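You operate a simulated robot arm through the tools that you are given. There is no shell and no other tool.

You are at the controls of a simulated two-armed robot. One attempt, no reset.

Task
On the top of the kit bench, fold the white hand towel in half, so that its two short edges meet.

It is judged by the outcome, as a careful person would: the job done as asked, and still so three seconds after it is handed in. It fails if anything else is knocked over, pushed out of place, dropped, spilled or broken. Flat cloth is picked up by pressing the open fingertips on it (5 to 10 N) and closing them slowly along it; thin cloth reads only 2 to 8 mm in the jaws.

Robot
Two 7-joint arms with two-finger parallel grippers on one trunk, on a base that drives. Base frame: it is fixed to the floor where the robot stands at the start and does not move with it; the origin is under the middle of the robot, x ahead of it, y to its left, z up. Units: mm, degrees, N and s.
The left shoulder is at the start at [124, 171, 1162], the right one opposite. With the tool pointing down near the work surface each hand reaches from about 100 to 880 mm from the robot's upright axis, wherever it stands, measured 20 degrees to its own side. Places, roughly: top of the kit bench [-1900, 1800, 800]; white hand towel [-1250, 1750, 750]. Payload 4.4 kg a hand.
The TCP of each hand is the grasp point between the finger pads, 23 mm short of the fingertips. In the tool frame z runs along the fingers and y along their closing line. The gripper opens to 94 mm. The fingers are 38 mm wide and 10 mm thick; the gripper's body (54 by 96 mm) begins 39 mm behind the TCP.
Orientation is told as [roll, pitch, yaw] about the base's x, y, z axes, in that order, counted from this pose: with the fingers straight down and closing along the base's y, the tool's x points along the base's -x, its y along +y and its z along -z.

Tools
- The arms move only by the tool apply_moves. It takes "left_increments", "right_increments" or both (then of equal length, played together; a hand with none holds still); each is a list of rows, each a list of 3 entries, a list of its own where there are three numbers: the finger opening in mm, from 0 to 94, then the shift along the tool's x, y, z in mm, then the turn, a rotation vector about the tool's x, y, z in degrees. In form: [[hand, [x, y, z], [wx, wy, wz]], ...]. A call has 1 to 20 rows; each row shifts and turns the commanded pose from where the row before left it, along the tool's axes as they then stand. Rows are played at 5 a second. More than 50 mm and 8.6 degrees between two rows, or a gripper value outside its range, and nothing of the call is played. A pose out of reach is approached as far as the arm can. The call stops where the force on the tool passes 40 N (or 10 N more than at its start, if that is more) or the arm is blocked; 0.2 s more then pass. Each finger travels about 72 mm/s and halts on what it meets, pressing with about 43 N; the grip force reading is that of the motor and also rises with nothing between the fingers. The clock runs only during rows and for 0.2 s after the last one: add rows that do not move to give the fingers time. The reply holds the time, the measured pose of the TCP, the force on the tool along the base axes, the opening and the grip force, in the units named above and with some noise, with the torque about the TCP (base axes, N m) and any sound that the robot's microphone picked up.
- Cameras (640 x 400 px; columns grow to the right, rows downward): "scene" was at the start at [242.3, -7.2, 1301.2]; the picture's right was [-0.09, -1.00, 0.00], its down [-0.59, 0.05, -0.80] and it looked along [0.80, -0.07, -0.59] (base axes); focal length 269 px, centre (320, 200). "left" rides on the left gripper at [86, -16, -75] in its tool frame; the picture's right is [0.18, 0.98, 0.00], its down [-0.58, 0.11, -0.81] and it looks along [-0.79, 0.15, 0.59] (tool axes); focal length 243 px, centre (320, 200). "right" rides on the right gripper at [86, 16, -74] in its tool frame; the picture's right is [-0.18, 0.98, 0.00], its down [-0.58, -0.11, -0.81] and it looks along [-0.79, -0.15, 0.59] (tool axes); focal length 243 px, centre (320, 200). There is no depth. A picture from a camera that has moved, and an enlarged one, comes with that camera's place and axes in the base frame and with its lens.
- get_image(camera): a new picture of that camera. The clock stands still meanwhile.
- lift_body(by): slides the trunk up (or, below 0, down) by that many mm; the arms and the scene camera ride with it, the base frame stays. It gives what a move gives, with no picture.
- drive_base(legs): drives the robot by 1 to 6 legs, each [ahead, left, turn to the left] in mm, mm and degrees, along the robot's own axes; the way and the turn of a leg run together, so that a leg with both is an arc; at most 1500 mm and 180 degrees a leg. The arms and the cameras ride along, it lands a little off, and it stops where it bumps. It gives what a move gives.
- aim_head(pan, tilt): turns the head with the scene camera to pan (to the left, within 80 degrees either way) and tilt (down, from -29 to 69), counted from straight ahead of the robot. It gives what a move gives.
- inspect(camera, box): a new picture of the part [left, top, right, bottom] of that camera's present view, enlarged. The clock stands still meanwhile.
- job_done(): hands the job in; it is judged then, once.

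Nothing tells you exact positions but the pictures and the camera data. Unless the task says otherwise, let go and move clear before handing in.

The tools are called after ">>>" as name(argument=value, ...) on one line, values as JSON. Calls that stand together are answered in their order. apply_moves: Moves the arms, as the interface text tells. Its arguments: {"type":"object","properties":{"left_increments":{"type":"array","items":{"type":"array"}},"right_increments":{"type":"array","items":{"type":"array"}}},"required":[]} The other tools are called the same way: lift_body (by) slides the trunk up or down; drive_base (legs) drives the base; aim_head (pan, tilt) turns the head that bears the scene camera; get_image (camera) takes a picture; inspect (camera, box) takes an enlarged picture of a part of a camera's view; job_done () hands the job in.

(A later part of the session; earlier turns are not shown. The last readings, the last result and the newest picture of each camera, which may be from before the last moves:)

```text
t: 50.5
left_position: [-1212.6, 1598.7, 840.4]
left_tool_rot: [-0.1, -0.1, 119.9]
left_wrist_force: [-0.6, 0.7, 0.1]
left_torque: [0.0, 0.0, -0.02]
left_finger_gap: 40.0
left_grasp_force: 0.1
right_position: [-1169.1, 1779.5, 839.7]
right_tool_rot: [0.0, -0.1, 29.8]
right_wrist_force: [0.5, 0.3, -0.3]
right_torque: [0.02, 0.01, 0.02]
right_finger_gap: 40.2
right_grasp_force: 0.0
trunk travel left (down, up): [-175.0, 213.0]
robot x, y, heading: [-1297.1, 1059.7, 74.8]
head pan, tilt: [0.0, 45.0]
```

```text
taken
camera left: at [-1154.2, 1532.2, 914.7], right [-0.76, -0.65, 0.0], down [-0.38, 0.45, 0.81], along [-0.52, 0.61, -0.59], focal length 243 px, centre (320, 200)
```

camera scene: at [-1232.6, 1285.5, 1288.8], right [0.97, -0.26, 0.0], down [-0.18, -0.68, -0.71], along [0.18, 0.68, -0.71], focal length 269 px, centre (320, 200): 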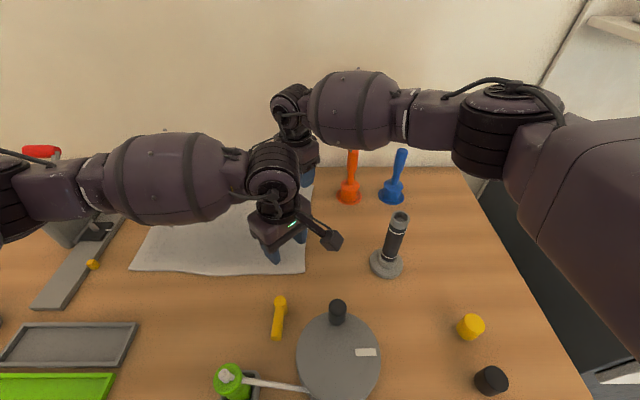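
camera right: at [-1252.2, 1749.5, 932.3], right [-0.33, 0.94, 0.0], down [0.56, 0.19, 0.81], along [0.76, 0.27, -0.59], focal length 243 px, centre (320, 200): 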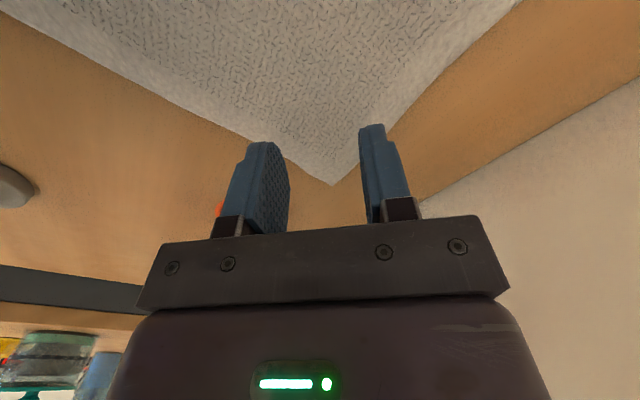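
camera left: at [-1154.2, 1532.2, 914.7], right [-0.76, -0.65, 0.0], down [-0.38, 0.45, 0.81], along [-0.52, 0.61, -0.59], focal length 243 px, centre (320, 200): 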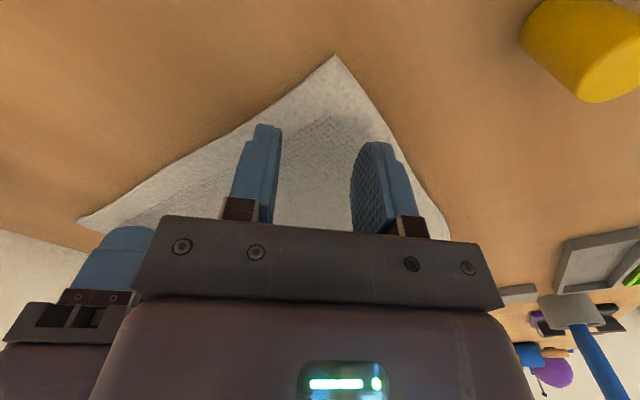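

>>> apply_moves(left_increments=[[40, [0, 0, 2], [0, 0, 0]], [40, [0, 0, 2], [0, 0, 0]], [40, [0, 0, 0], [0, 0, 0]]], right_increments=[[40, [0, 0, 2], [0, 0, 0]], [40, [0, 0, 2], [0, 0, 0]], [40, [0, 0, 0], [0, 0, 0]]])

```text
t: 51.4
left_position: [-1211.4, 1598.7, 835.9]
left_tool_rot: [-0.1, 0.0, 119.8]
left_wrist_force: [0.2, -0.3, -1.2]
left_torque: [0.0, 0.03, -0.03]
left_finger_gap: 39.9
left_grasp_force: 0.1
right_position: [-1169.7, 1777.7, 835.2]
right_tool_rot: [-0.1, 0.0, 29.8]
right_wrist_force: [0.7, -0.2, -0.6]
right_torque: [0.0, -0.03, -0.01]
right_finger_gap: 40.0
right_grasp_force: 0.1
trunk travel left (down, up): [-175.0, 213.0]
robot x, y, heading: [-1294.4, 1058.5, 74.8]
head pan, tilt: [0.0, 45.0]
```

>>> apply_moves(left_increments=[[40, [0, 0, 2], [0, 0, 0]], [40, [0, 0, 2], [0, 0, 0]], [40, [0, 0, 0], [0, 0, 0]]], right_increments=[[40, [0, 0, 2], [0, 0, 0]], [40, [0, 0, 2], [0, 0, 0]], [40, [0, 0, 0], [0, 0, 0]]])

```text
t: 52.1
left_position: [-1212.1, 1598.6, 831.4]
left_tool_rot: [-0.1, 0.0, 119.9]
left_wrist_force: [-0.7, 0.0, 0.1]
left_torque: [0.0, -0.01, 0.0]
left_finger_gap: 40.2
left_grasp_force: 0.1
right_position: [-1169.2, 1779.2, 830.7]
right_tool_rot: [0.1, 0.1, 29.8]
right_wrist_force: [-1.1, 0.9, 1.3]
right_torque: [-0.02, 0.04, 0.01]
right_finger_gap: 40.0
right_grasp_force: 0.0
trunk travel left (down, up): [-175.0, 213.0]
robot x, y, heading: [-1292.9, 1058.4, 74.9]
head pan, tilt: [0.0, 45.0]
```

>>> apply_moves(left_increments=[[40, [0, 0, 2], [0, 0, 0]], [40, [0, 0, 1], [0, 0, 0]], [40, [0, 0, 0], [0, 0, 0]]], right_increments=[[40, [0, 0, 2], [0, 0, 0]], [40, [0, 0, 1], [0, 0, 0]], [40, [0, 0, 0], [0, 0, 0]]])

>>> get_image(camera="left")

>>> get_image(camera="right")

```text
t: 53.0
left_position: [-1212.3, 1599.4, 829.0]
left_tool_rot: [-0.1, 0.0, 119.9]
left_wrist_force: [-0.4, 0.8, 0.3]
left_torque: [0.02, -0.01, 0.0]
left_finger_gap: 40.3
left_grasp_force: 0.0
right_position: [-1169.0, 1778.9, 829.7]
right_tool_rot: [-0.1, 0.1, 29.9]
right_wrist_force: [0.3, -0.8, 0.8]
right_torque: [0.02, 0.01, -0.03]
right_finger_gap: 39.8
right_grasp_force: 0.1
trunk travel left (down, up): [-175.0, 213.0]
robot x, y, heading: [-1299.7, 1062.4, 74.8]
head pan, tilt: [0.0, 45.0]
```

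```text
taken
camera left: at [-1153.3, 1532.1, 903.9], right [-0.76, -0.65, 0.0], down [-0.38, 0.45, 0.81], along [-0.52, 0.61, -0.59], focal length 243 px, centre (320, 200)
```

left: 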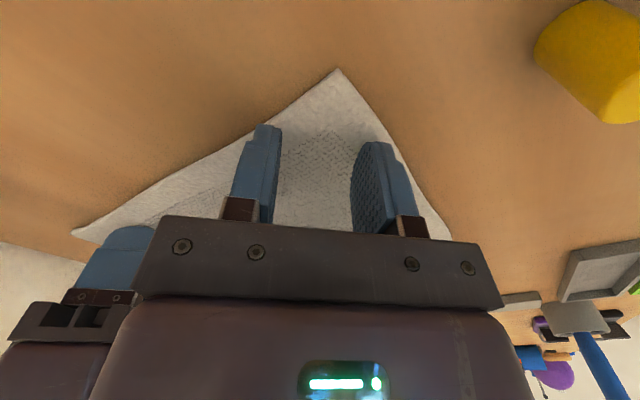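

```text
taken
camera right: at [-1251.9, 1749.6, 902.9], right [-0.33, 0.94, 0.0], down [0.56, 0.19, 0.81], along [0.76, 0.27, -0.59], focal length 243 px, centre (320, 200)
```

right: 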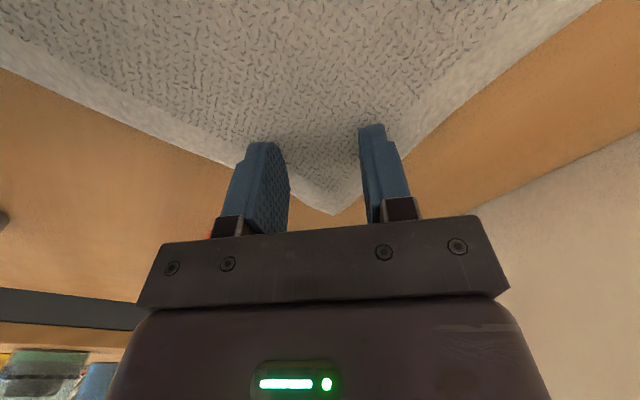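

Triangulating between heights puts the bench surface lower, at z≈801, and the far corner at about [-1108,1811]. I'll shift the right hand 24 mm outward along the diagonal, then continue down.

>>> apply_moves(right_increments=[[40, [-12, 0, 0], [0, 0, 0]], [40, [-12, 0, 0], [0, 0, 0]], [40, [0, 0, 0], [0, 0, 0]]])

>>> get_image(camera="right")

>>> get_image(camera="scene")

```text
t: 53.8
left_position: [-1211.8, 1597.6, 829.0]
left_tool_rot: [-0.1, -0.1, 119.8]
left_wrist_force: [0.8, 0.1, 0.1]
left_torque: [-0.04, -0.01, -0.02]
left_finger_gap: 40.0
left_grasp_force: 0.1
right_position: [-1148.5, 1791.1, 829.4]
right_tool_rot: [0.0, 0.0, 29.7]
right_wrist_force: [0.0, -0.2, 0.1]
right_torque: [0.02, 0.01, 0.0]
right_finger_gap: 40.0
right_grasp_force: 0.0
trunk travel left (down, up): [-175.0, 213.0]
robot x, y, heading: [-1297.8, 1060.1, 74.8]
head pan, tilt: [0.0, 45.0]
```

```text
taken
camera right: at [-1230.7, 1761.5, 903.2], right [-0.33, 0.94, 0.0], down [0.56, 0.19, 0.81], along [0.76, 0.27, -0.59], focal length 243 px, centre (320, 200)
```

right: 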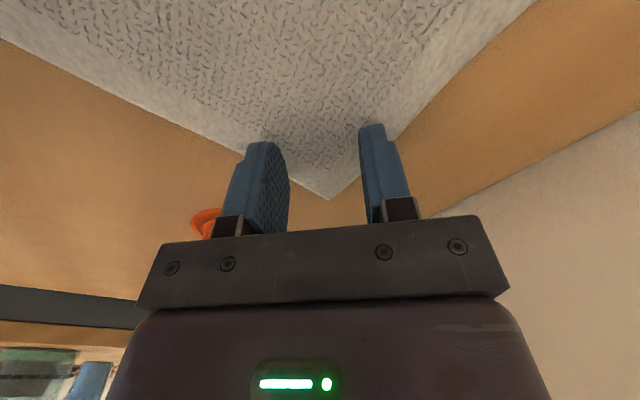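

```text
taken
camera scene: at [-1232.6, 1285.9, 1288.6], right [0.97, -0.26, 0.0], down [-0.18, -0.68, -0.71], along [0.18, 0.68, -0.71], focal length 269 px, centre (320, 200)
```

scene: 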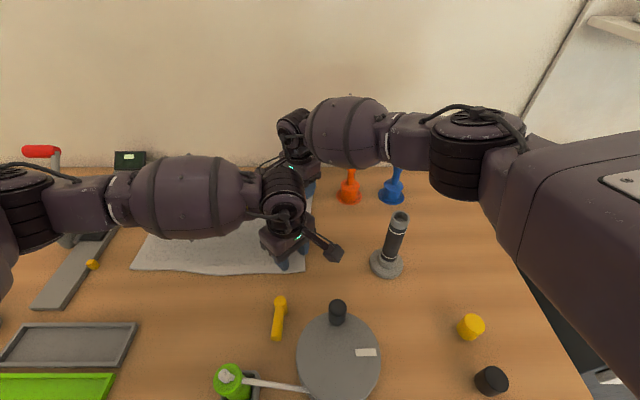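

The right gripper now sits about 50 mm inside its corner, and the left about 42 mm. I'll continue down to contact.

>>> apply_moves(left_increments=[[40, [0, 0, 2], [0, 0, 0]], [40, [0, 0, 1], [0, 0, 0]], [40, [0, 0, 0], [0, 0, 0]]], right_increments=[[40, [0, 0, 2], [0, 0, 0]], [40, [0, 0, 1], [0, 0, 0]], [40, [0, 0, 0], [0, 0, 0]]])

```text
t: 54.5
left_position: [-1211.9, 1598.0, 825.6]
left_tool_rot: [-0.1, -0.1, 119.8]
left_wrist_force: [-2.5, 1.7, 6.5]
left_torque: [0.07, 0.09, -0.01]
left_finger_gap: 40.0
left_grasp_force: 0.1
right_position: [-1147.9, 1789.9, 826.8]
right_tool_rot: [0.1, -0.1, 29.8]
right_wrist_force: [0.5, -0.4, 3.2]
right_torque: [0.0, 0.02, -0.01]
right_finger_gap: 39.8
right_grasp_force: 0.0
trunk travel left (down, up): [-175.0, 213.0]
robot x, y, heading: [-1294.5, 1057.5, 74.7]
head pan, tilt: [0.0, 45.0]
```

Both fingertips touch the cloth, at 6.5 N left and 3.2 N right. I'll press the right 1 mm more and close slowly.

>>> apply_moves(left_increments=[[40, [0, 0, 0], [0, 0, 0]], [40, [0, 0, 0], [0, 0, 0]]], right_increments=[[40, [0, 0, 1], [0, 0, 0]], [40, [0, 0, 0], [0, 0, 0]]])

>>> apply_moves(left_increments=[[38, [0, 0, 0], [0, 0, 0]], [36, [0, 0, 0], [0, 0, 0]], [34, [0, 0, 0], [0, 0, 0]], [32, [0, 0, 0], [0, 0, 0]], [30, [0, 0, 0], [0, 0, 0]], [28, [0, 0, 0], [0, 0, 0]], [26, [0, 0, 0], [0, 0, 0]], [24, [0, 0, 0], [0, 0, 0]], [22, [0, 0, 0], [0, 0, 0]], [20, [0, 0, 0], [0, 0, 0]]], right_increments=[[38, [0, 0, 0], [0, 0, 0]], [36, [0, 0, 0], [0, 0, 0]], [34, [0, 0, 0], [0, 0, 0]], [32, [0, 0, 0], [0, 0, 0]], [30, [0, 0, 0], [0, 0, 0]], [28, [0, 0, 0], [0, 0, 0]], [26, [0, 0, 0], [0, 0, 0]], [24, [0, 0, 0], [0, 0, 0]], [22, [0, 0, 0], [0, 0, 0]], [20, [0, 0, 0], [0, 0, 0]]])

>>> get_image(camera="left")

>>> get_image(camera="right")

```text
t: 55.1
left_position: [-1212.2, 1599.2, 827.7]
left_tool_rot: [-0.2, 0.0, 119.8]
left_wrist_force: [-0.2, 2.9, 6.1]
left_torque: [0.07, 0.05, -0.04]
left_finger_gap: 39.9
left_grasp_force: 0.1
right_position: [-1149.0, 1791.5, 826.2]
right_tool_rot: [0.1, -0.1, 29.8]
right_wrist_force: [0.6, -0.1, 8.1]
right_torque: [0.04, 0.01, 0.0]
right_finger_gap: 40.0
right_grasp_force: 0.1
trunk travel left (down, up): [-175.0, 213.0]
robot x, y, heading: [-1296.3, 1062.1, 74.7]
head pan, tilt: [0.0, 45.0]
```

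```text
t: 57.4
left_position: [-1211.8, 1598.5, 827.2]
left_tool_rot: [-0.1, -0.1, 119.9]
left_wrist_force: [0.7, 1.2, 7.0]
left_torque: [0.04, 0.01, 0.01]
left_finger_gap: 19.9
left_grasp_force: 0.1
right_position: [-1148.5, 1789.7, 826.7]
right_tool_rot: [0.0, -0.1, 29.8]
right_wrist_force: [-0.9, -1.6, 12.4]
right_torque: [-0.05, 0.05, -0.02]
right_finger_gap: 19.6
right_grasp_force: 0.0
trunk travel left (down, up): [-175.0, 213.0]
robot x, y, heading: [-1300.0, 1061.6, 75.0]
head pan, tilt: [0.0, 45.0]
```

```text
taken
camera left: at [-1153.2, 1531.3, 901.8], right [-0.76, -0.65, 0.0], down [-0.38, 0.45, 0.81], along [-0.52, 0.62, -0.59], focal length 243 px, centre (320, 200)
```

left: 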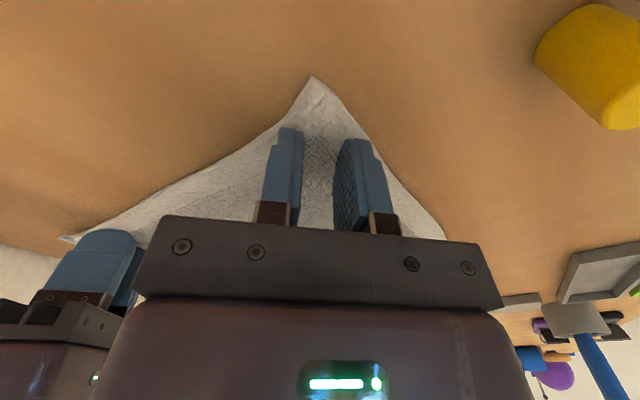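

```text
taken
camera right: at [-1231.0, 1760.8, 900.5], right [-0.33, 0.94, 0.0], down [0.56, 0.19, 0.81], along [0.76, 0.27, -0.59], focal length 243 px, centre (320, 200)
```

right: 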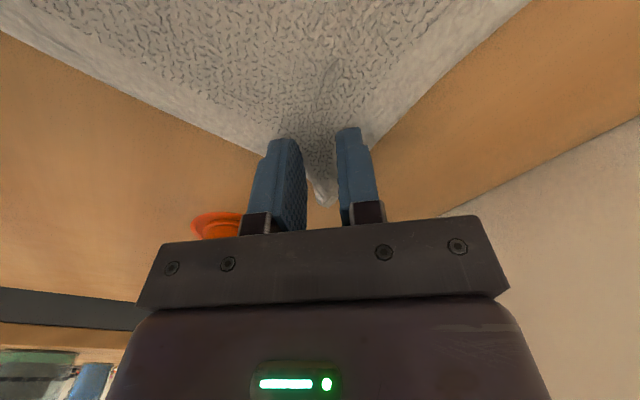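

The cloth is gathering between the fingers as wanted. I'll continue closing.

>>> apply_moves(left_increments=[[18, [0, 0, 0], [0, 0, 0]], [16, [0, 0, 0], [0, 0, 0]], [14, [0, 0, 0], [0, 0, 0]], [12, [0, 0, 0], [0, 0, 0]], [10, [0, 0, 0], [0, 0, 0]], [8, [0, 0, 0], [0, 0, 0]], [6, [0, 0, 0], [0, 0, 0]], [4, [0, 0, 0], [0, 0, 0]], [2, [0, 0, 0], [0, 0, 0]], [0, [0, 0, 0], [0, 0, 0]], [0, [0, 0, 0], [0, 0, 0]]], right_increments=[[18, [0, 0, 0], [0, 0, 0]], [16, [0, 0, 0], [0, 0, 0]], [14, [0, 0, 0], [0, 0, 0]], [12, [0, 0, 0], [0, 0, 0]], [10, [0, 0, 0], [0, 0, 0]], [8, [0, 0, 0], [0, 0, 0]], [6, [0, 0, 0], [0, 0, 0]], [4, [0, 0, 0], [0, 0, 0]], [2, [0, 0, 0], [0, 0, 0]], [0, [0, 0, 0], [0, 0, 0]], [0, [0, 0, 0], [0, 0, 0]]])

>>> get_image(camera="left")

>>> get_image(camera="right")

```text
t: 59.8
left_position: [-1209.6, 1597.5, 827.4]
left_tool_rot: [-0.2, -0.1, 119.8]
left_wrist_force: [-0.4, 1.2, 6.5]
left_torque: [0.05, -0.08, 0.03]
left_finger_gap: 0.0
left_grasp_force: 42.4
right_position: [-1148.3, 1789.8, 825.8]
right_tool_rot: [0.1, -0.1, 29.7]
right_wrist_force: [-0.1, -2.2, 12.3]
right_torque: [-0.09, 0.13, -0.04]
right_finger_gap: 4.0
right_grasp_force: 43.1
trunk travel left (down, up): [-175.0, 213.0]
robot x, y, heading: [-1297.2, 1059.2, 74.8]
head pan, tilt: [0.0, 45.0]
```

```text
taken
camera left: at [-1153.2, 1531.1, 901.8], right [-0.76, -0.65, 0.0], down [-0.38, 0.45, 0.81], along [-0.52, 0.62, -0.59], focal length 243 px, centre (320, 200)
```

left: 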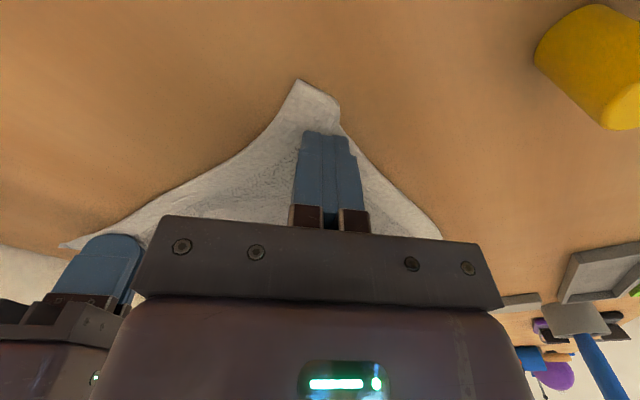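

```text
taken
camera right: at [-1231.0, 1760.7, 900.6], right [-0.33, 0.94, 0.0], down [0.56, 0.19, 0.81], along [0.76, 0.27, -0.59], focal length 243 px, centre (320, 200)
```

right: 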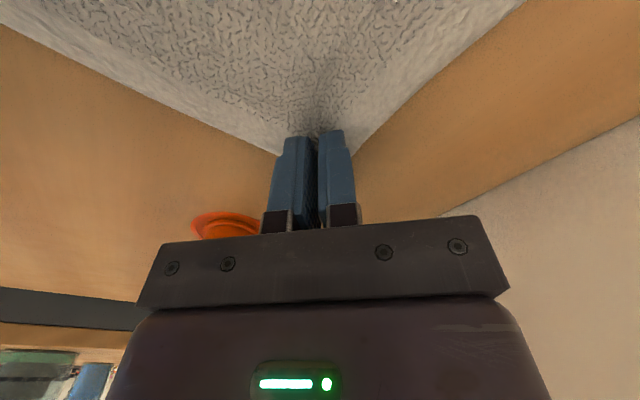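

The right hand holds cloth with a 4 mm gap, but the left closed on nothing. I'll reopen the left, shift it a little further inward and press a bit harder.

>>> apply_moves(left_increments=[[0, [0, 0, -3], [0, 0, 0]], [10, [0, 0, -3], [0, 0, 0]], [24, [0, 0, 0], [0, 0, 0]], [38, [0, 0, 0], [0, 0, 0]], [46, [-8, 0, 0], [0, 0, 0]], [46, [0, 0, 0], [0, 0, 0]], [46, [0, 0, 0], [0, 0, 0]]])

>>> get_image(camera="left")

```text
t: 61.4
left_position: [-1215.5, 1605.4, 832.2]
left_tool_rot: [-0.1, -0.2, 119.7]
left_wrist_force: [-0.6, -0.1, -0.1]
left_torque: [-0.01, 0.0, 0.02]
left_finger_gap: 46.2
left_grasp_force: 0.0
right_position: [-1147.4, 1790.4, 827.1]
right_tool_rot: [0.1, -0.1, 29.9]
right_wrist_force: [-0.1, -1.1, 15.6]
right_torque: [-0.05, 0.11, -0.09]
right_finger_gap: 4.2
right_grasp_force: 43.1
trunk travel left (down, up): [-175.0, 213.0]
robot x, y, heading: [-1294.6, 1061.9, 74.7]
head pan, tilt: [0.0, 45.0]
```

```text
taken
camera left: at [-1157.3, 1539.2, 907.7], right [-0.76, -0.65, 0.0], down [-0.38, 0.45, 0.81], along [-0.52, 0.62, -0.59], focal length 243 px, centre (320, 200)
```

left: 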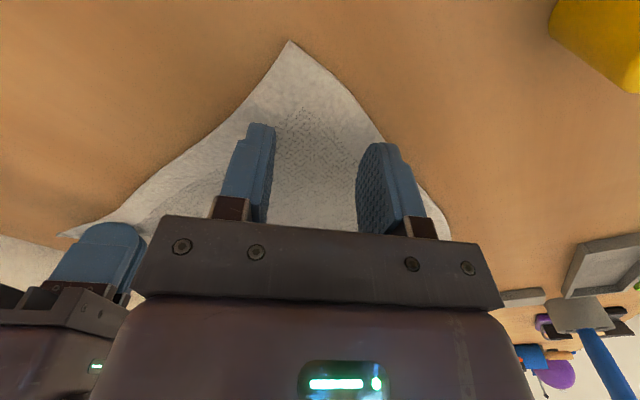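

The near corner shifted about 20 mm sideways, so I'll recenter the left gripper over it and press again.

>>> apply_moves(left_increments=[[44, [-4, -18, 0], [0, 0, 0]], [44, [0, 0, 3], [0, 0, 0]], [44, [0, 0, 3], [0, 0, 0]], [44, [0, 0, 1], [0, 0, 0]], [44, [0, 0, 0], [0, 0, 0]]])

>>> get_image(camera="left")

```text
t: 62.5
left_position: [-1200.9, 1617.1, 826.3]
left_tool_rot: [-0.2, -0.1, 119.9]
left_wrist_force: [-1.5, 2.5, 9.2]
left_torque: [-0.02, 0.07, -0.02]
left_finger_gap: 43.9
left_grasp_force: 0.0
right_position: [-1148.5, 1790.3, 826.3]
right_tool_rot: [0.1, -0.1, 29.8]
right_wrist_force: [-0.2, 0.7, 12.9]
right_torque: [-0.04, 0.09, -0.02]
right_finger_gap: 4.3
right_grasp_force: 42.6
trunk travel left (down, up): [-175.0, 213.0]
robot x, y, heading: [-1295.8, 1059.8, 74.8]
head pan, tilt: [0.0, 45.0]
```

```text
taken
camera left: at [-1143.1, 1551.3, 901.7], right [-0.76, -0.65, 0.0], down [-0.39, 0.45, 0.81], along [-0.52, 0.62, -0.59], focal length 243 px, centre (320, 200)
```

left: 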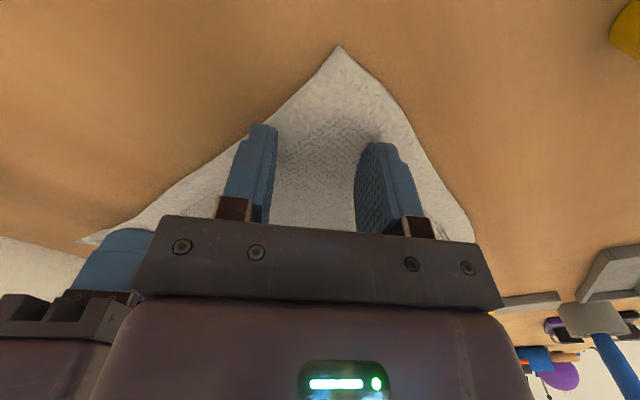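

>>> apply_moves(left_increments=[[42, [0, 0, 0.5], [0, 0, 0]], [40, [0, 0, 0], [0, 0, 0]], [38, [0, 0, 0], [0, 0, 0]], [36, [0, 0, 0], [0, 0, 0]], [34, [0, 0, 0], [0, 0, 0]], [32, [0, 0, 0], [0, 0, 0]], [30, [0, 0, 0], [0, 0, 0]], [28, [0, 0, 0], [0, 0, 0]], [26, [0, 0, 0], [0, 0, 0]], [24, [0, 0, 0], [0, 0, 0]], [22, [0, 0, 0], [0, 0, 0]], [20, [0, 0, 0], [0, 0, 0]], [18, [0, 0, 0], [0, 0, 0]], [16, [0, 0, 0], [0, 0, 0]], [14, [0, 0, 0], [0, 0, 0]]])

>>> get_image(camera="left")

```text
t: 65.8
left_position: [-1200.4, 1617.5, 825.2]
left_tool_rot: [-0.2, -0.1, 119.8]
left_wrist_force: [1.3, 4.5, 20.0]
left_torque: [0.09, 0.01, 0.05]
left_finger_gap: 15.1
left_grasp_force: 0.6
right_position: [-1148.4, 1789.6, 826.5]
right_tool_rot: [0.1, -0.1, 29.8]
right_wrist_force: [-0.8, -1.1, 9.9]
right_torque: [-0.09, 0.11, 0.01]
right_finger_gap: 4.1
right_grasp_force: 42.9
trunk travel left (down, up): [-175.0, 213.0]
robot x, y, heading: [-1298.7, 1059.5, 74.7]
head pan, tilt: [0.0, 45.0]
```

```text
taken
camera left: at [-1143.2, 1550.8, 901.2], right [-0.76, -0.65, 0.0], down [-0.38, 0.45, 0.81], along [-0.52, 0.62, -0.59], focal length 243 px, centre (320, 200)
```

left: 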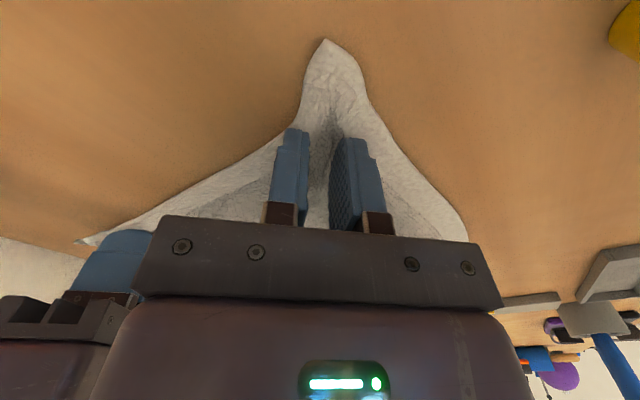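

The fold between the left fingers is forming cleanly, so I'll finish closing.

>>> apply_moves(left_increments=[[12, [0, 0, 0], [0, 0, 0]], [10, [0, 0, 0], [0, 0, 0]], [8, [0, 0, 0], [0, 0, 0]], [6, [0, 0, 0], [0, 0, 0]], [4, [0, 0, 0], [0, 0, 0]], [2, [0, 0, 0], [0, 0, 0]], [0, [0, 0, 0], [0, 0, 0]], [0, [0, 0, 0], [0, 0, 0]], [0, [0, 0, 0], [0, 0, 0]]])

>>> get_image(camera="left")

>>> get_image(camera="right")

```text
t: 67.8
left_position: [-1200.8, 1617.5, 826.3]
left_tool_rot: [-0.2, -0.1, 119.8]
left_wrist_force: [0.8, 7.3, 19.5]
left_torque: [0.1, -0.04, -0.04]
left_finger_gap: 3.1
left_grasp_force: 43.2
right_position: [-1148.7, 1791.0, 827.5]
right_tool_rot: [0.0, -0.1, 29.8]
right_wrist_force: [-0.7, -4.7, 9.3]
right_torque: [-0.15, 0.12, -0.05]
right_finger_gap: 4.2
right_grasp_force: 42.9
trunk travel left (down, up): [-175.0, 213.0]
robot x, y, heading: [-1295.2, 1060.1, 74.9]
head pan, tilt: [0.0, 45.0]
```

```text
taken
camera left: at [-1143.2, 1550.9, 901.2], right [-0.76, -0.65, 0.0], down [-0.38, 0.45, 0.81], along [-0.52, 0.62, -0.59], focal length 243 px, centre (320, 200)
```

left: 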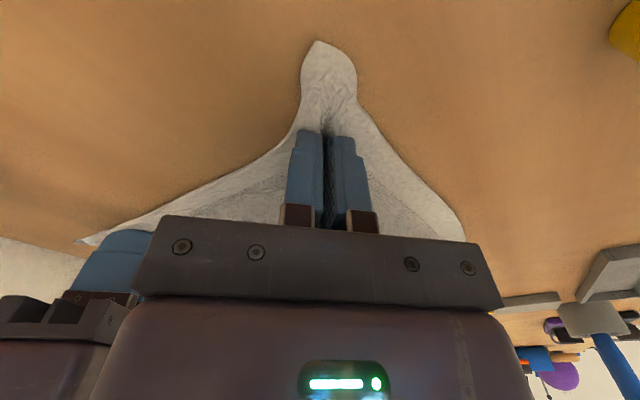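

```text
taken
camera right: at [-1231.2, 1760.4, 900.7], right [-0.33, 0.94, 0.0], down [0.56, 0.19, 0.81], along [0.76, 0.27, -0.59], focal length 243 px, centre (320, 200)
```

right: 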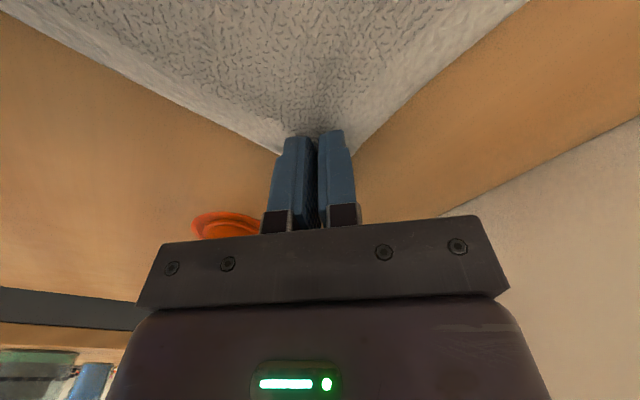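

Both hands now hold cloth, with gaps of 3.1 mm left and 4.2 mm right. I'll lift in a small arc toward the fold line at u≈-1722.

>>> apply_moves(left_increments=[[0, [-0.4, 0.4, -12.9], [0, 0, 0]], [0, [-1.1, 1.1, -12.8], [0, 0, 0]], [0, [-2, 2, -12.6], [0, 0, 0]], [0, [-2.8, 2.8, -12.3], [0, 0, 0]], [0, [-3.5, 3.5, -11.9], [0, 0, 0]], [0, [-4.2, 4.2, -11.5], [0, 0, 0]], [0, [-5, 5, -10.9], [0, 0, 0]], [0, [-5.5, 5.5, -10.2], [0, 0, 0]], [0, [-6.1, 6.1, -9.6], [0, 0, 0]], [0, [0, 0, 0], [0, 0, 0]]], right_increments=[[0, [0.4, 0.4, -12.9], [0, 0, 0]], [0, [1.1, 1.1, -12.8], [0, 0, 0]], [0, [2, 2, -12.6], [0, 0, 0]], [0, [2.8, 2.8, -12.3], [0, 0, 0]], [0, [3.5, 3.5, -11.9], [0, 0, 0]], [0, [4.2, 4.2, -11.5], [0, 0, 0]], [0, [5, 5, -10.9], [0, 0, 0]], [0, [5.5, 5.5, -10.2], [0, 0, 0]], [0, [6.1, 6.1, -9.6], [0, 0, 0]], [0, [0, 0, 0], [0, 0, 0]]])

>>> get_image(camera="scene")

>>> get_image(camera="left")

>>> get_image(camera="right")

```text
t: 70.0
left_position: [-1243.7, 1629.8, 929.3]
left_tool_rot: [0.0, -0.1, 119.8]
left_wrist_force: [2.6, 4.7, 0.1]
left_torque: [0.12, -0.05, -0.04]
left_finger_gap: 3.0
left_grasp_force: 42.7
right_position: [-1189.9, 1802.6, 930.9]
right_tool_rot: [0.0, 0.0, 29.8]
right_wrist_force: [-1.8, -4.9, -1.1]
right_torque: [-0.13, 0.05, -0.02]
right_finger_gap: 4.3
right_grasp_force: 43.5
trunk travel left (down, up): [-175.0, 213.0]
robot x, y, heading: [-1297.0, 1059.2, 74.9]
head pan, tilt: [0.0, 45.0]
```

```text
taken
camera scene: at [-1232.3, 1286.2, 1288.5], right [0.97, -0.26, 0.0], down [-0.19, -0.68, -0.71], along [0.18, 0.68, -0.71], focal length 269 px, centre (320, 200)
```

scene: 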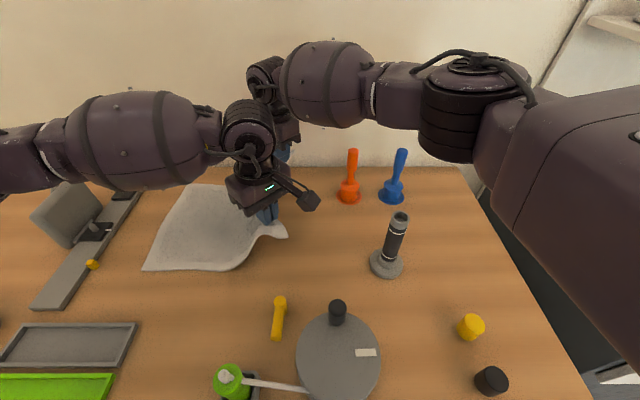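

```text
taken
camera left: at [-1185.2, 1563.3, 1004.2], right [-0.76, -0.65, 0.0], down [-0.38, 0.45, 0.81], along [-0.52, 0.61, -0.59], focal length 243 px, centre (320, 200)
```

left: 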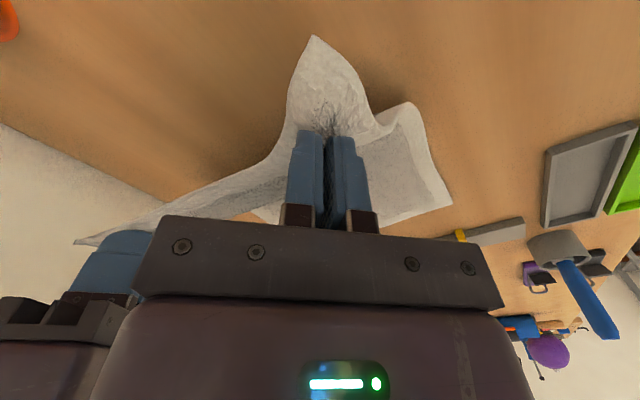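

```text
taken
camera right: at [-1272.9, 1773.2, 1003.8], right [-0.33, 0.94, 0.0], down [0.56, 0.2, 0.81], along [0.76, 0.27, -0.59], focal length 243 px, centre (320, 200)
```

right: 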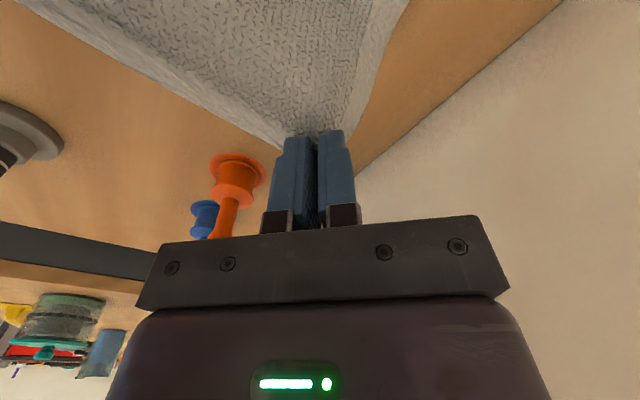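

The lift worked well: the edge is taut between the hands and the left half lies flat. I'll ease the tension a little, then carry the edge left by driving the base 210 mm sideways.

>>> apply_moves(left_increments=[[0, [-2, -2, 0], [0, 0, 0]], [0, [-2, -2, 0], [0, 0, 0]]], right_increments=[[0, [2, -2, -1], [0, 0, 0]], [0, [2, -2, -1], [0, 0, 0]]])

>>> drive_base(legs=[[0, 100, 0]])

>>> get_image(camera="scene")

```text
t: 70.5
left_position: [-1242.3, 1635.2, 929.4]
left_tool_rot: [0.0, 0.0, 119.8]
left_wrist_force: [0.2, -0.5, -0.1]
left_torque: [-0.01, -0.01, -0.03]
left_finger_gap: 3.4
left_grasp_force: 43.1
right_position: [-1191.7, 1799.4, 931.4]
right_tool_rot: [0.0, -0.1, 29.8]
right_wrist_force: [-0.1, 0.5, -0.6]
right_torque: [0.0, 0.0, -0.01]
right_finger_gap: 4.2
right_grasp_force: 43.2
trunk travel left (down, up): [-175.0, 213.0]
robot x, y, heading: [-1296.6, 1061.6, 74.9]
head pan, tilt: [0.0, 45.0]
```

```text
t: 72.1
left_position: [-1337.3, 1662.1, 929.5]
left_tool_rot: [-0.1, -0.1, 119.8]
left_wrist_force: [-0.3, -0.2, 0.0]
left_torque: [-0.02, 0.0, -0.03]
left_finger_gap: 3.2
left_grasp_force: 43.3
right_position: [-1287.8, 1823.2, 932.5]
right_tool_rot: [0.0, 0.1, 29.6]
right_wrist_force: [-0.5, 0.4, -0.6]
right_torque: [0.0, -0.04, 0.02]
right_finger_gap: 4.3
right_grasp_force: 42.5
trunk travel left (down, up): [-175.0, 213.0]
robot x, y, heading: [-1393.2, 1085.3, 74.9]
head pan, tilt: [0.0, 45.0]
```

```text
taken
camera scene: at [-1328.8, 1312.1, 1288.6], right [0.97, -0.26, 0.0], down [-0.18, -0.68, -0.71], along [0.19, 0.68, -0.71], focal length 269 px, centre (320, 200)
```

scene: 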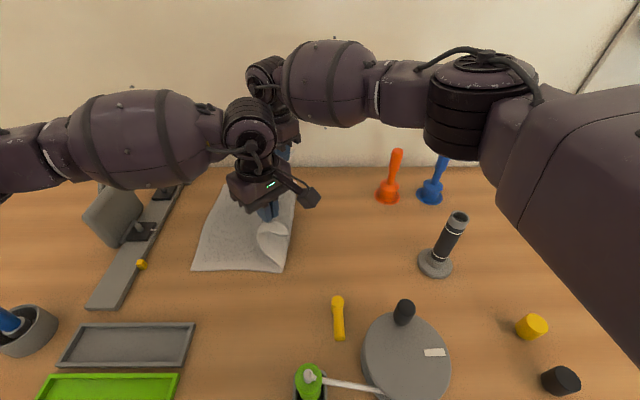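

The fold is forming nicely over the left half. I'll drive about 85 mm more.

>>> drive_base(legs=[[0, 85, 0]])

>>> get_image(camera="scene")

>>> get_image(camera="left")

>>> get_image(camera="right")

```text
t: 73.5
left_position: [-1418.5, 1684.3, 928.4]
left_tool_rot: [-0.2, 0.1, 119.6]
left_wrist_force: [0.0, -0.1, 0.7]
left_torque: [0.0, 0.03, 0.03]
left_finger_gap: 3.2
left_grasp_force: 42.7
right_position: [-1367.3, 1844.6, 933.4]
right_tool_rot: [0.1, 0.0, 29.6]
right_wrist_force: [0.1, -0.6, 0.6]
right_torque: [-0.02, 0.01, -0.01]
right_finger_gap: 4.1
right_grasp_force: 43.1
trunk travel left (down, up): [-175.0, 213.0]
robot x, y, heading: [-1471.8, 1106.6, 74.8]
head pan, tilt: [0.0, 45.0]
```

```text
taken
camera scene: at [-1409.4, 1334.0, 1288.6], right [0.96, -0.26, 0.0], down [-0.19, -0.68, -0.71], along [0.19, 0.68, -0.71], focal length 269 px, centre (320, 200)
```

scene: 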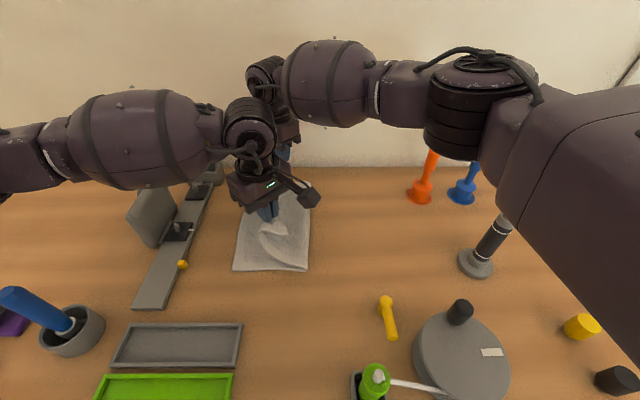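

```text
taken
camera left: at [-1359.9, 1616.8, 1004.7], right [-0.76, -0.65, 0.0], down [-0.38, 0.45, 0.81], along [-0.52, 0.62, -0.59], focal length 243 px, centre (320, 200)
```

left: 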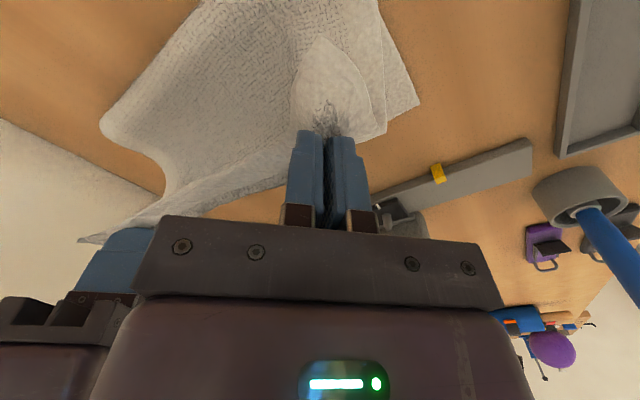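

```text
taken
camera right: at [-1450.3, 1815.5, 1006.1], right [-0.33, 0.94, 0.0], down [0.56, 0.19, 0.81], along [0.76, 0.26, -0.59], focal length 243 px, centre (320, 200)
```

right: 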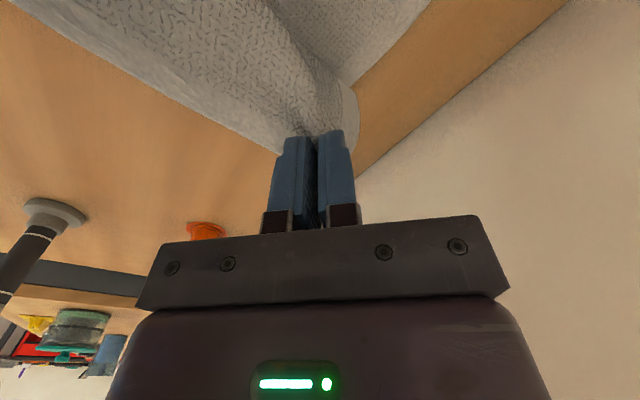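

The near-left corner of the bottom layer is at about u=-1888, v=1210. Before lowering, I'll tilt the left hand 20° so its forearm moves back from the press on the left.

>>> apply_moves(left_increments=[[0, [0, 0, 0], [3.54, -3.54, 0]], [0, [0, 0, 0], [3.54, -3.54, 0]], [0, [0, 0, 0], [3.54, -3.54, 0]], [0, [0, 0, 0], [3.54, -3.54, 0]], [0, [0, 0, 0], [0, 0, 0]], [0, [0, 0, 0], [0, 0, 0]]])

>>> get_image(camera="scene")

```text
t: 74.9
left_position: [-1417.3, 1682.7, 929.4]
left_tool_rot: [-14.5, -14.1, 121.5]
left_wrist_force: [-0.4, -0.7, 0.4]
left_torque: [0.01, 0.02, 0.03]
left_finger_gap: 2.9
left_grasp_force: 42.8
right_position: [-1367.7, 1845.1, 932.8]
right_tool_rot: [0.0, 0.1, 29.7]
right_wrist_force: [1.1, 0.8, -0.3]
right_torque: [0.03, 0.01, -0.04]
right_finger_gap: 4.0
right_grasp_force: 43.0
trunk travel left (down, up): [-175.0, 213.0]
robot x, y, heading: [-1472.0, 1107.3, 74.8]
head pan, tilt: [0.0, 45.0]
```

```text
taken
camera scene: at [-1408.9, 1333.8, 1288.6], right [0.96, -0.26, 0.0], down [-0.19, -0.68, -0.71], along [0.19, 0.68, -0.71], focal length 269 px, centre (320, 200)
```

scene: 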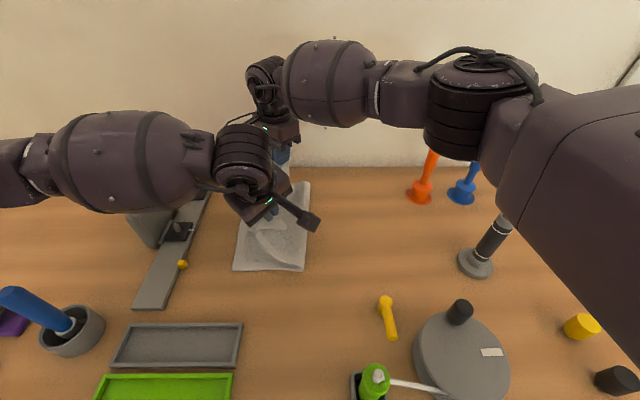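

The left forearm is now back from the press. I'll lower both hands in an arc toward the left edge, stopping slightly above the cloth.

>>> apply_moves(left_increments=[[0, [-2.0, 9.9, 8.2], [0, 0, 0]], [0, [-1.2, 9.5, 8.7], [0, 0, 0]], [0, [-0.5, 9.1, 9.4], [0, 0, 0]], [0, [0.4, 8.5, 10], [0, 0, 0]], [0, [1.1, 8, 10.3], [0, 0, 0]], [0, [2, 7.3, 10.7], [0, 0, 0]], [0, [2.8, 6.6, 11], [0, 0, 0]], [0, [0, 0, 0], [0, 0, 0]]], right_increments=[[0, [7.6, 8, 9.8], [0, 0, 0]], [0, [6.8, 7.2, 10.4], [0, 0, 0]], [0, [6.1, 6.5, 11.1], [0, 0, 0]], [0, [5.1, 5.5, 11.7], [0, 0, 0]], [0, [4.3, 4.7, 12.1], [0, 0, 0]], [0, [3.3, 3.7, 12.5], [0, 0, 0]], [0, [2.3, 2.7, 12.8], [0, 0, 0]], [0, [0, 0, 0], [0, 0, 0]]])

>>> get_image(camera="scene")

>>> get_image(camera="left")

>>> get_image(camera="right")

```text
t: 76.7
left_position: [-1458.9, 1678.2, 851.2]
left_tool_rot: [-14.6, -14.1, 121.4]
left_wrist_force: [0.7, 2.0, 0.8]
left_torque: [0.0, 0.06, -0.01]
left_finger_gap: 2.9
left_grasp_force: 42.5
right_position: [-1417.9, 1860.1, 850.6]
right_tool_rot: [-0.1, 0.0, 29.8]
right_wrist_force: [-0.3, -2.2, -0.3]
right_torque: [-0.09, 0.0, -0.03]
right_finger_gap: 4.2
right_grasp_force: 42.7
trunk travel left (down, up): [-175.0, 213.0]
robot x, y, heading: [-1470.7, 1108.1, 74.8]
head pan, tilt: [0.0, 45.0]
```

```text
taken
camera scene: at [-1408.7, 1333.6, 1288.7], right [0.96, -0.26, 0.0], down [-0.19, -0.68, -0.71], along [0.19, 0.68, -0.71], focal length 269 px, centre (320, 200)
```

scene: 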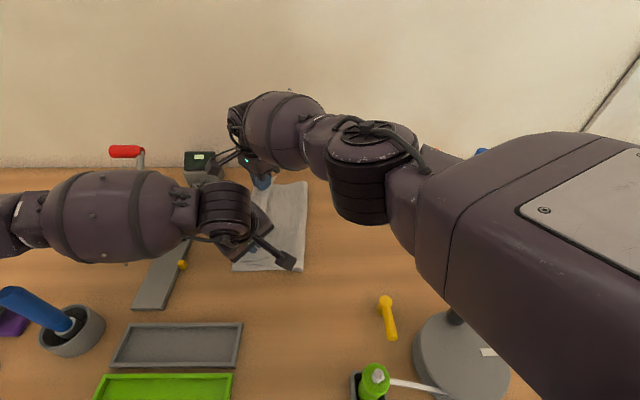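

```text
taken
camera left: at [-1407.2, 1589.2, 904.3], right [-0.75, -0.6, -0.28], down [-0.46, 0.16, 0.87], along [-0.48, 0.78, -0.4], focal length 243 px, centre (320, 200)
```

left: 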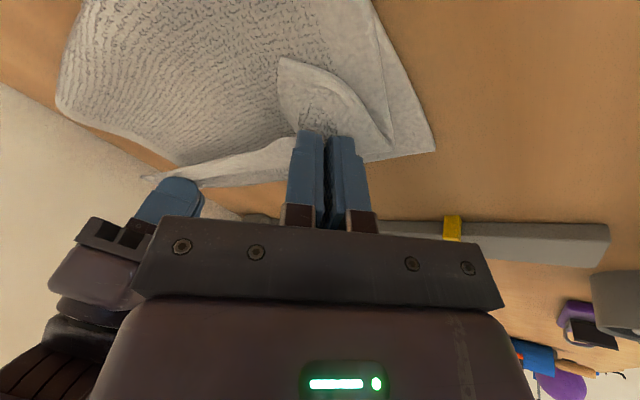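

```text
taken
camera right: at [-1500.8, 1830.4, 925.5], right [-0.33, 0.94, 0.0], down [0.56, 0.19, 0.81], along [0.76, 0.26, -0.59], focal length 243 px, centre (320, 200)
```

right: 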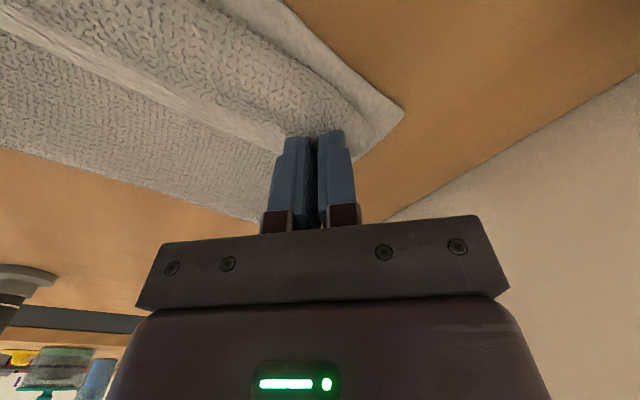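

The edge is down near the left edge, but the strip beyond my grip curls back to the right and the fold line has crept left to about -1738. I'll raise and move right again to reset the fold line, then lay it less far over.

>>> apply_moves(left_increments=[[0, [4.6, -11, -12.3], [0, 0, 0]], [0, [4.6, -11, -12.3], [0, 0, 0]], [0, [4.6, -11, -12.3], [0, 0, 0]], [0, [4.6, -11, -12.3], [0, 0, 0]], [0, [4.6, -11, -12.3], [0, 0, 0]], [0, [4.6, -11, -12.3], [0, 0, 0]], [0, [4.6, -11, -12.3], [0, 0, 0]], [0, [4.6, -11, -12.3], [0, 0, 0]], [0, [0, 0, 0], [0, 0, 0]]], right_increments=[[0, [-7.8, -7.8, -13.1], [0, 0, 0]], [0, [-7.8, -7.8, -13.1], [0, 0, 0]], [0, [-7.8, -7.8, -13.1], [0, 0, 0]], [0, [-7.8, -7.8, -13.1], [0, 0, 0]], [0, [-7.8, -7.8, -13.1], [0, 0, 0]], [0, [-7.8, -7.8, -13.1], [0, 0, 0]], [0, [-7.8, -7.8, -13.1], [0, 0, 0]], [0, [-7.8, -7.8, -13.1], [0, 0, 0]], [0, [0, 0, 0], [0, 0, 0]]])

>>> get_image(camera="scene")

>>> get_image(camera="left")

>>> get_image(camera="right")

```text
t: 78.7
left_position: [-1375.5, 1653.9, 955.2]
left_tool_rot: [-14.6, -14.0, 121.5]
left_wrist_force: [1.6, 4.2, -1.3]
left_torque: [0.06, -0.03, -0.02]
left_finger_gap: 3.0
left_grasp_force: 42.8
right_position: [-1333.6, 1836.7, 956.4]
right_tool_rot: [-0.1, 0.0, 29.8]
right_wrist_force: [-1.7, -4.2, -0.3]
right_torque: [-0.09, 0.04, -0.04]
right_finger_gap: 4.1
right_grasp_force: 43.4
trunk travel left (down, up): [-175.0, 213.0]
robot x, y, heading: [-1470.9, 1105.0, 74.6]
head pan, tilt: [0.0, 45.0]
```

```text
taken
camera scene: at [-1409.2, 1334.3, 1288.4], right [0.96, -0.26, 0.0], down [-0.19, -0.68, -0.71], along [0.19, 0.68, -0.71], focal length 269 px, centre (320, 200)
```

scene: 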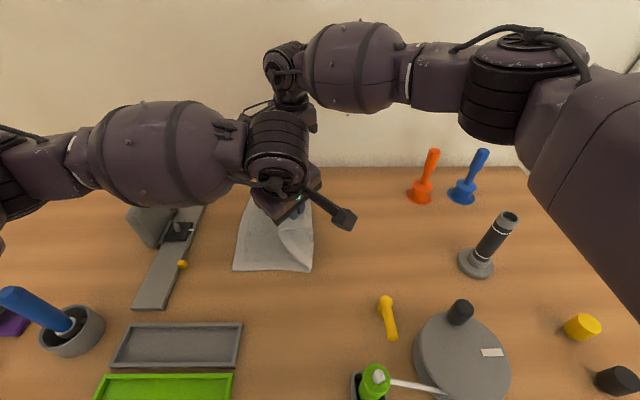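

```text
taken
camera left: at [-1323.1, 1565.3, 1008.7], right [-0.75, -0.6, -0.28], down [-0.46, 0.16, 0.87], along [-0.48, 0.78, -0.4], focal length 243 px, centre (320, 200)
```

left: 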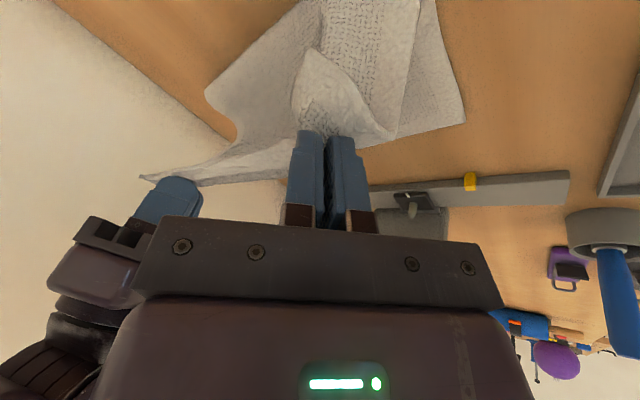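

```text
taken
camera right: at [-1415.8, 1808.3, 1029.2], right [-0.33, 0.94, 0.0], down [0.56, 0.19, 0.81], along [0.76, 0.26, -0.59], focal length 243 px, centre (320, 200)
```

right: 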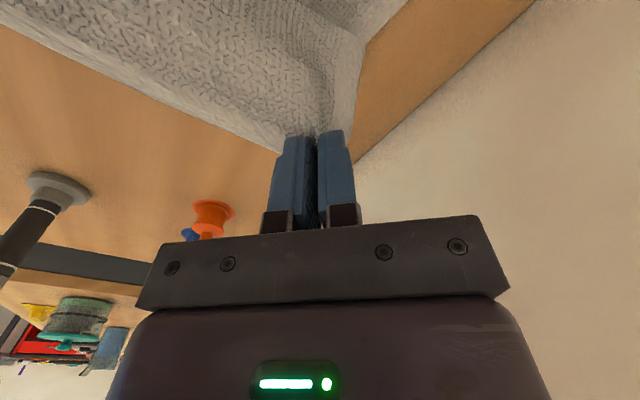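

>>> apply_moves(left_increments=[[0, [1.8, -10.9, -0.3], [0, 0, 0]], [0, [1.8, -10.9, -0.3], [0, 0, 0]], [0, [0, 0, 0], [0, 0, 0]], [0, [-4.6, 9.5, 9.4], [0, 0, 0]], [0, [-4.6, 9.5, 9.4], [0, 0, 0]], [0, [-4.6, 9.5, 9.4], [0, 0, 0]], [0, [-4.6, 9.5, 9.4], [0, 0, 0]], [0, [-4.6, 9.5, 9.4], [0, 0, 0]], [0, [-4.6, 9.5, 9.4], [0, 0, 0]], [0, [0, 0, 0], [0, 0, 0]]], right_increments=[[0, [-6.4, -6.4, -2.5], [0, 0, 0]], [0, [-6.4, -6.4, -2.5], [0, 0, 0]], [0, [0, 0, 0], [0, 0, 0]], [0, [7.1, 7.1, 10], [0, 0, 0]], [0, [7.1, 7.1, 10], [0, 0, 0]], [0, [7.1, 7.1, 10], [0, 0, 0]], [0, [7.1, 7.1, 10], [0, 0, 0]], [0, [7.1, 7.1, 10], [0, 0, 0]], [0, [7.1, 7.1, 10], [0, 0, 0]], [0, [0, 0, 0], [0, 0, 0]]])

>>> get_image(camera="scene")

>>> get_image(camera="left")

>>> get_image(camera="right")

```text
t: 80.9
left_position: [-1413.2, 1676.4, 900.5]
left_tool_rot: [-14.6, -14.2, 121.5]
left_wrist_force: [-0.1, -0.3, -0.6]
left_torque: [-0.03, 0.05, 0.05]
left_finger_gap: 2.7
left_grasp_force: 43.4
right_position: [-1371.7, 1849.0, 901.6]
right_tool_rot: [0.0, 0.0, 29.7]
right_wrist_force: [-0.7, 0.9, -0.9]
right_torque: [0.04, 0.0, -0.01]
right_finger_gap: 4.0
right_grasp_force: 43.2
trunk travel left (down, up): [-175.0, 213.0]
robot x, y, heading: [-1475.4, 1108.6, 74.9]
head pan, tilt: [0.0, 45.0]
```

```text
taken
camera scene: at [-1408.7, 1333.6, 1288.7], right [0.96, -0.26, 0.0], down [-0.19, -0.68, -0.71], along [0.19, 0.68, -0.71], focal length 269 px, centre (320, 200)
```

scene: 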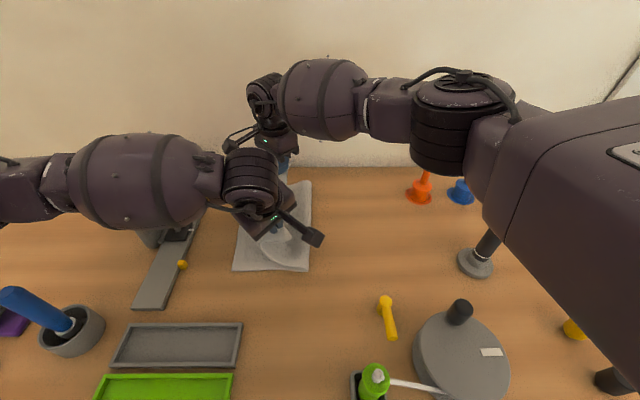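

```text
taken
camera left: at [-1361.3, 1587.9, 953.3], right [-0.75, -0.6, -0.28], down [-0.46, 0.16, 0.87], along [-0.48, 0.78, -0.4], focal length 243 px, centre (320, 200)
```

left: 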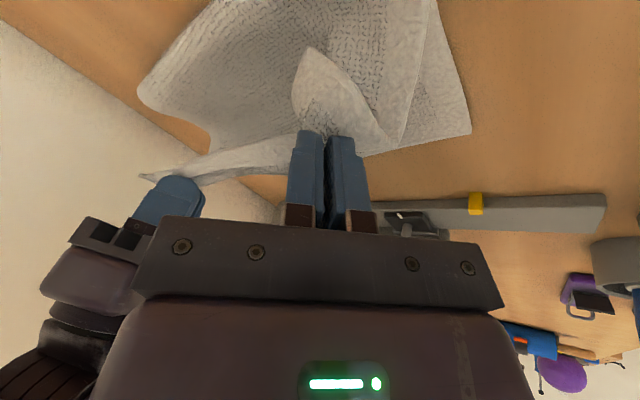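

```text
taken
camera right: at [-1454.0, 1819.5, 975.9], right [-0.33, 0.94, 0.0], down [0.56, 0.19, 0.81], along [0.76, 0.26, -0.59], focal length 243 px, centre (320, 200)
```

right: 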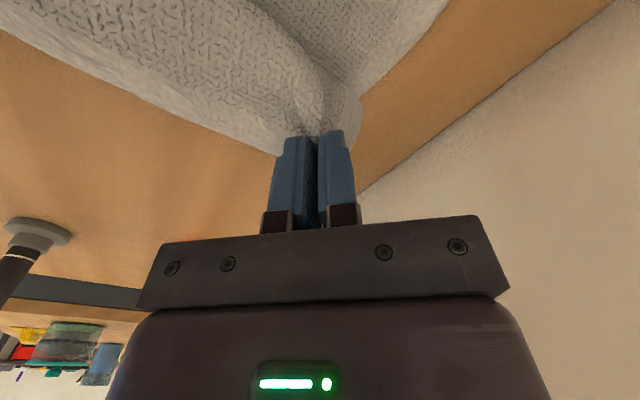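

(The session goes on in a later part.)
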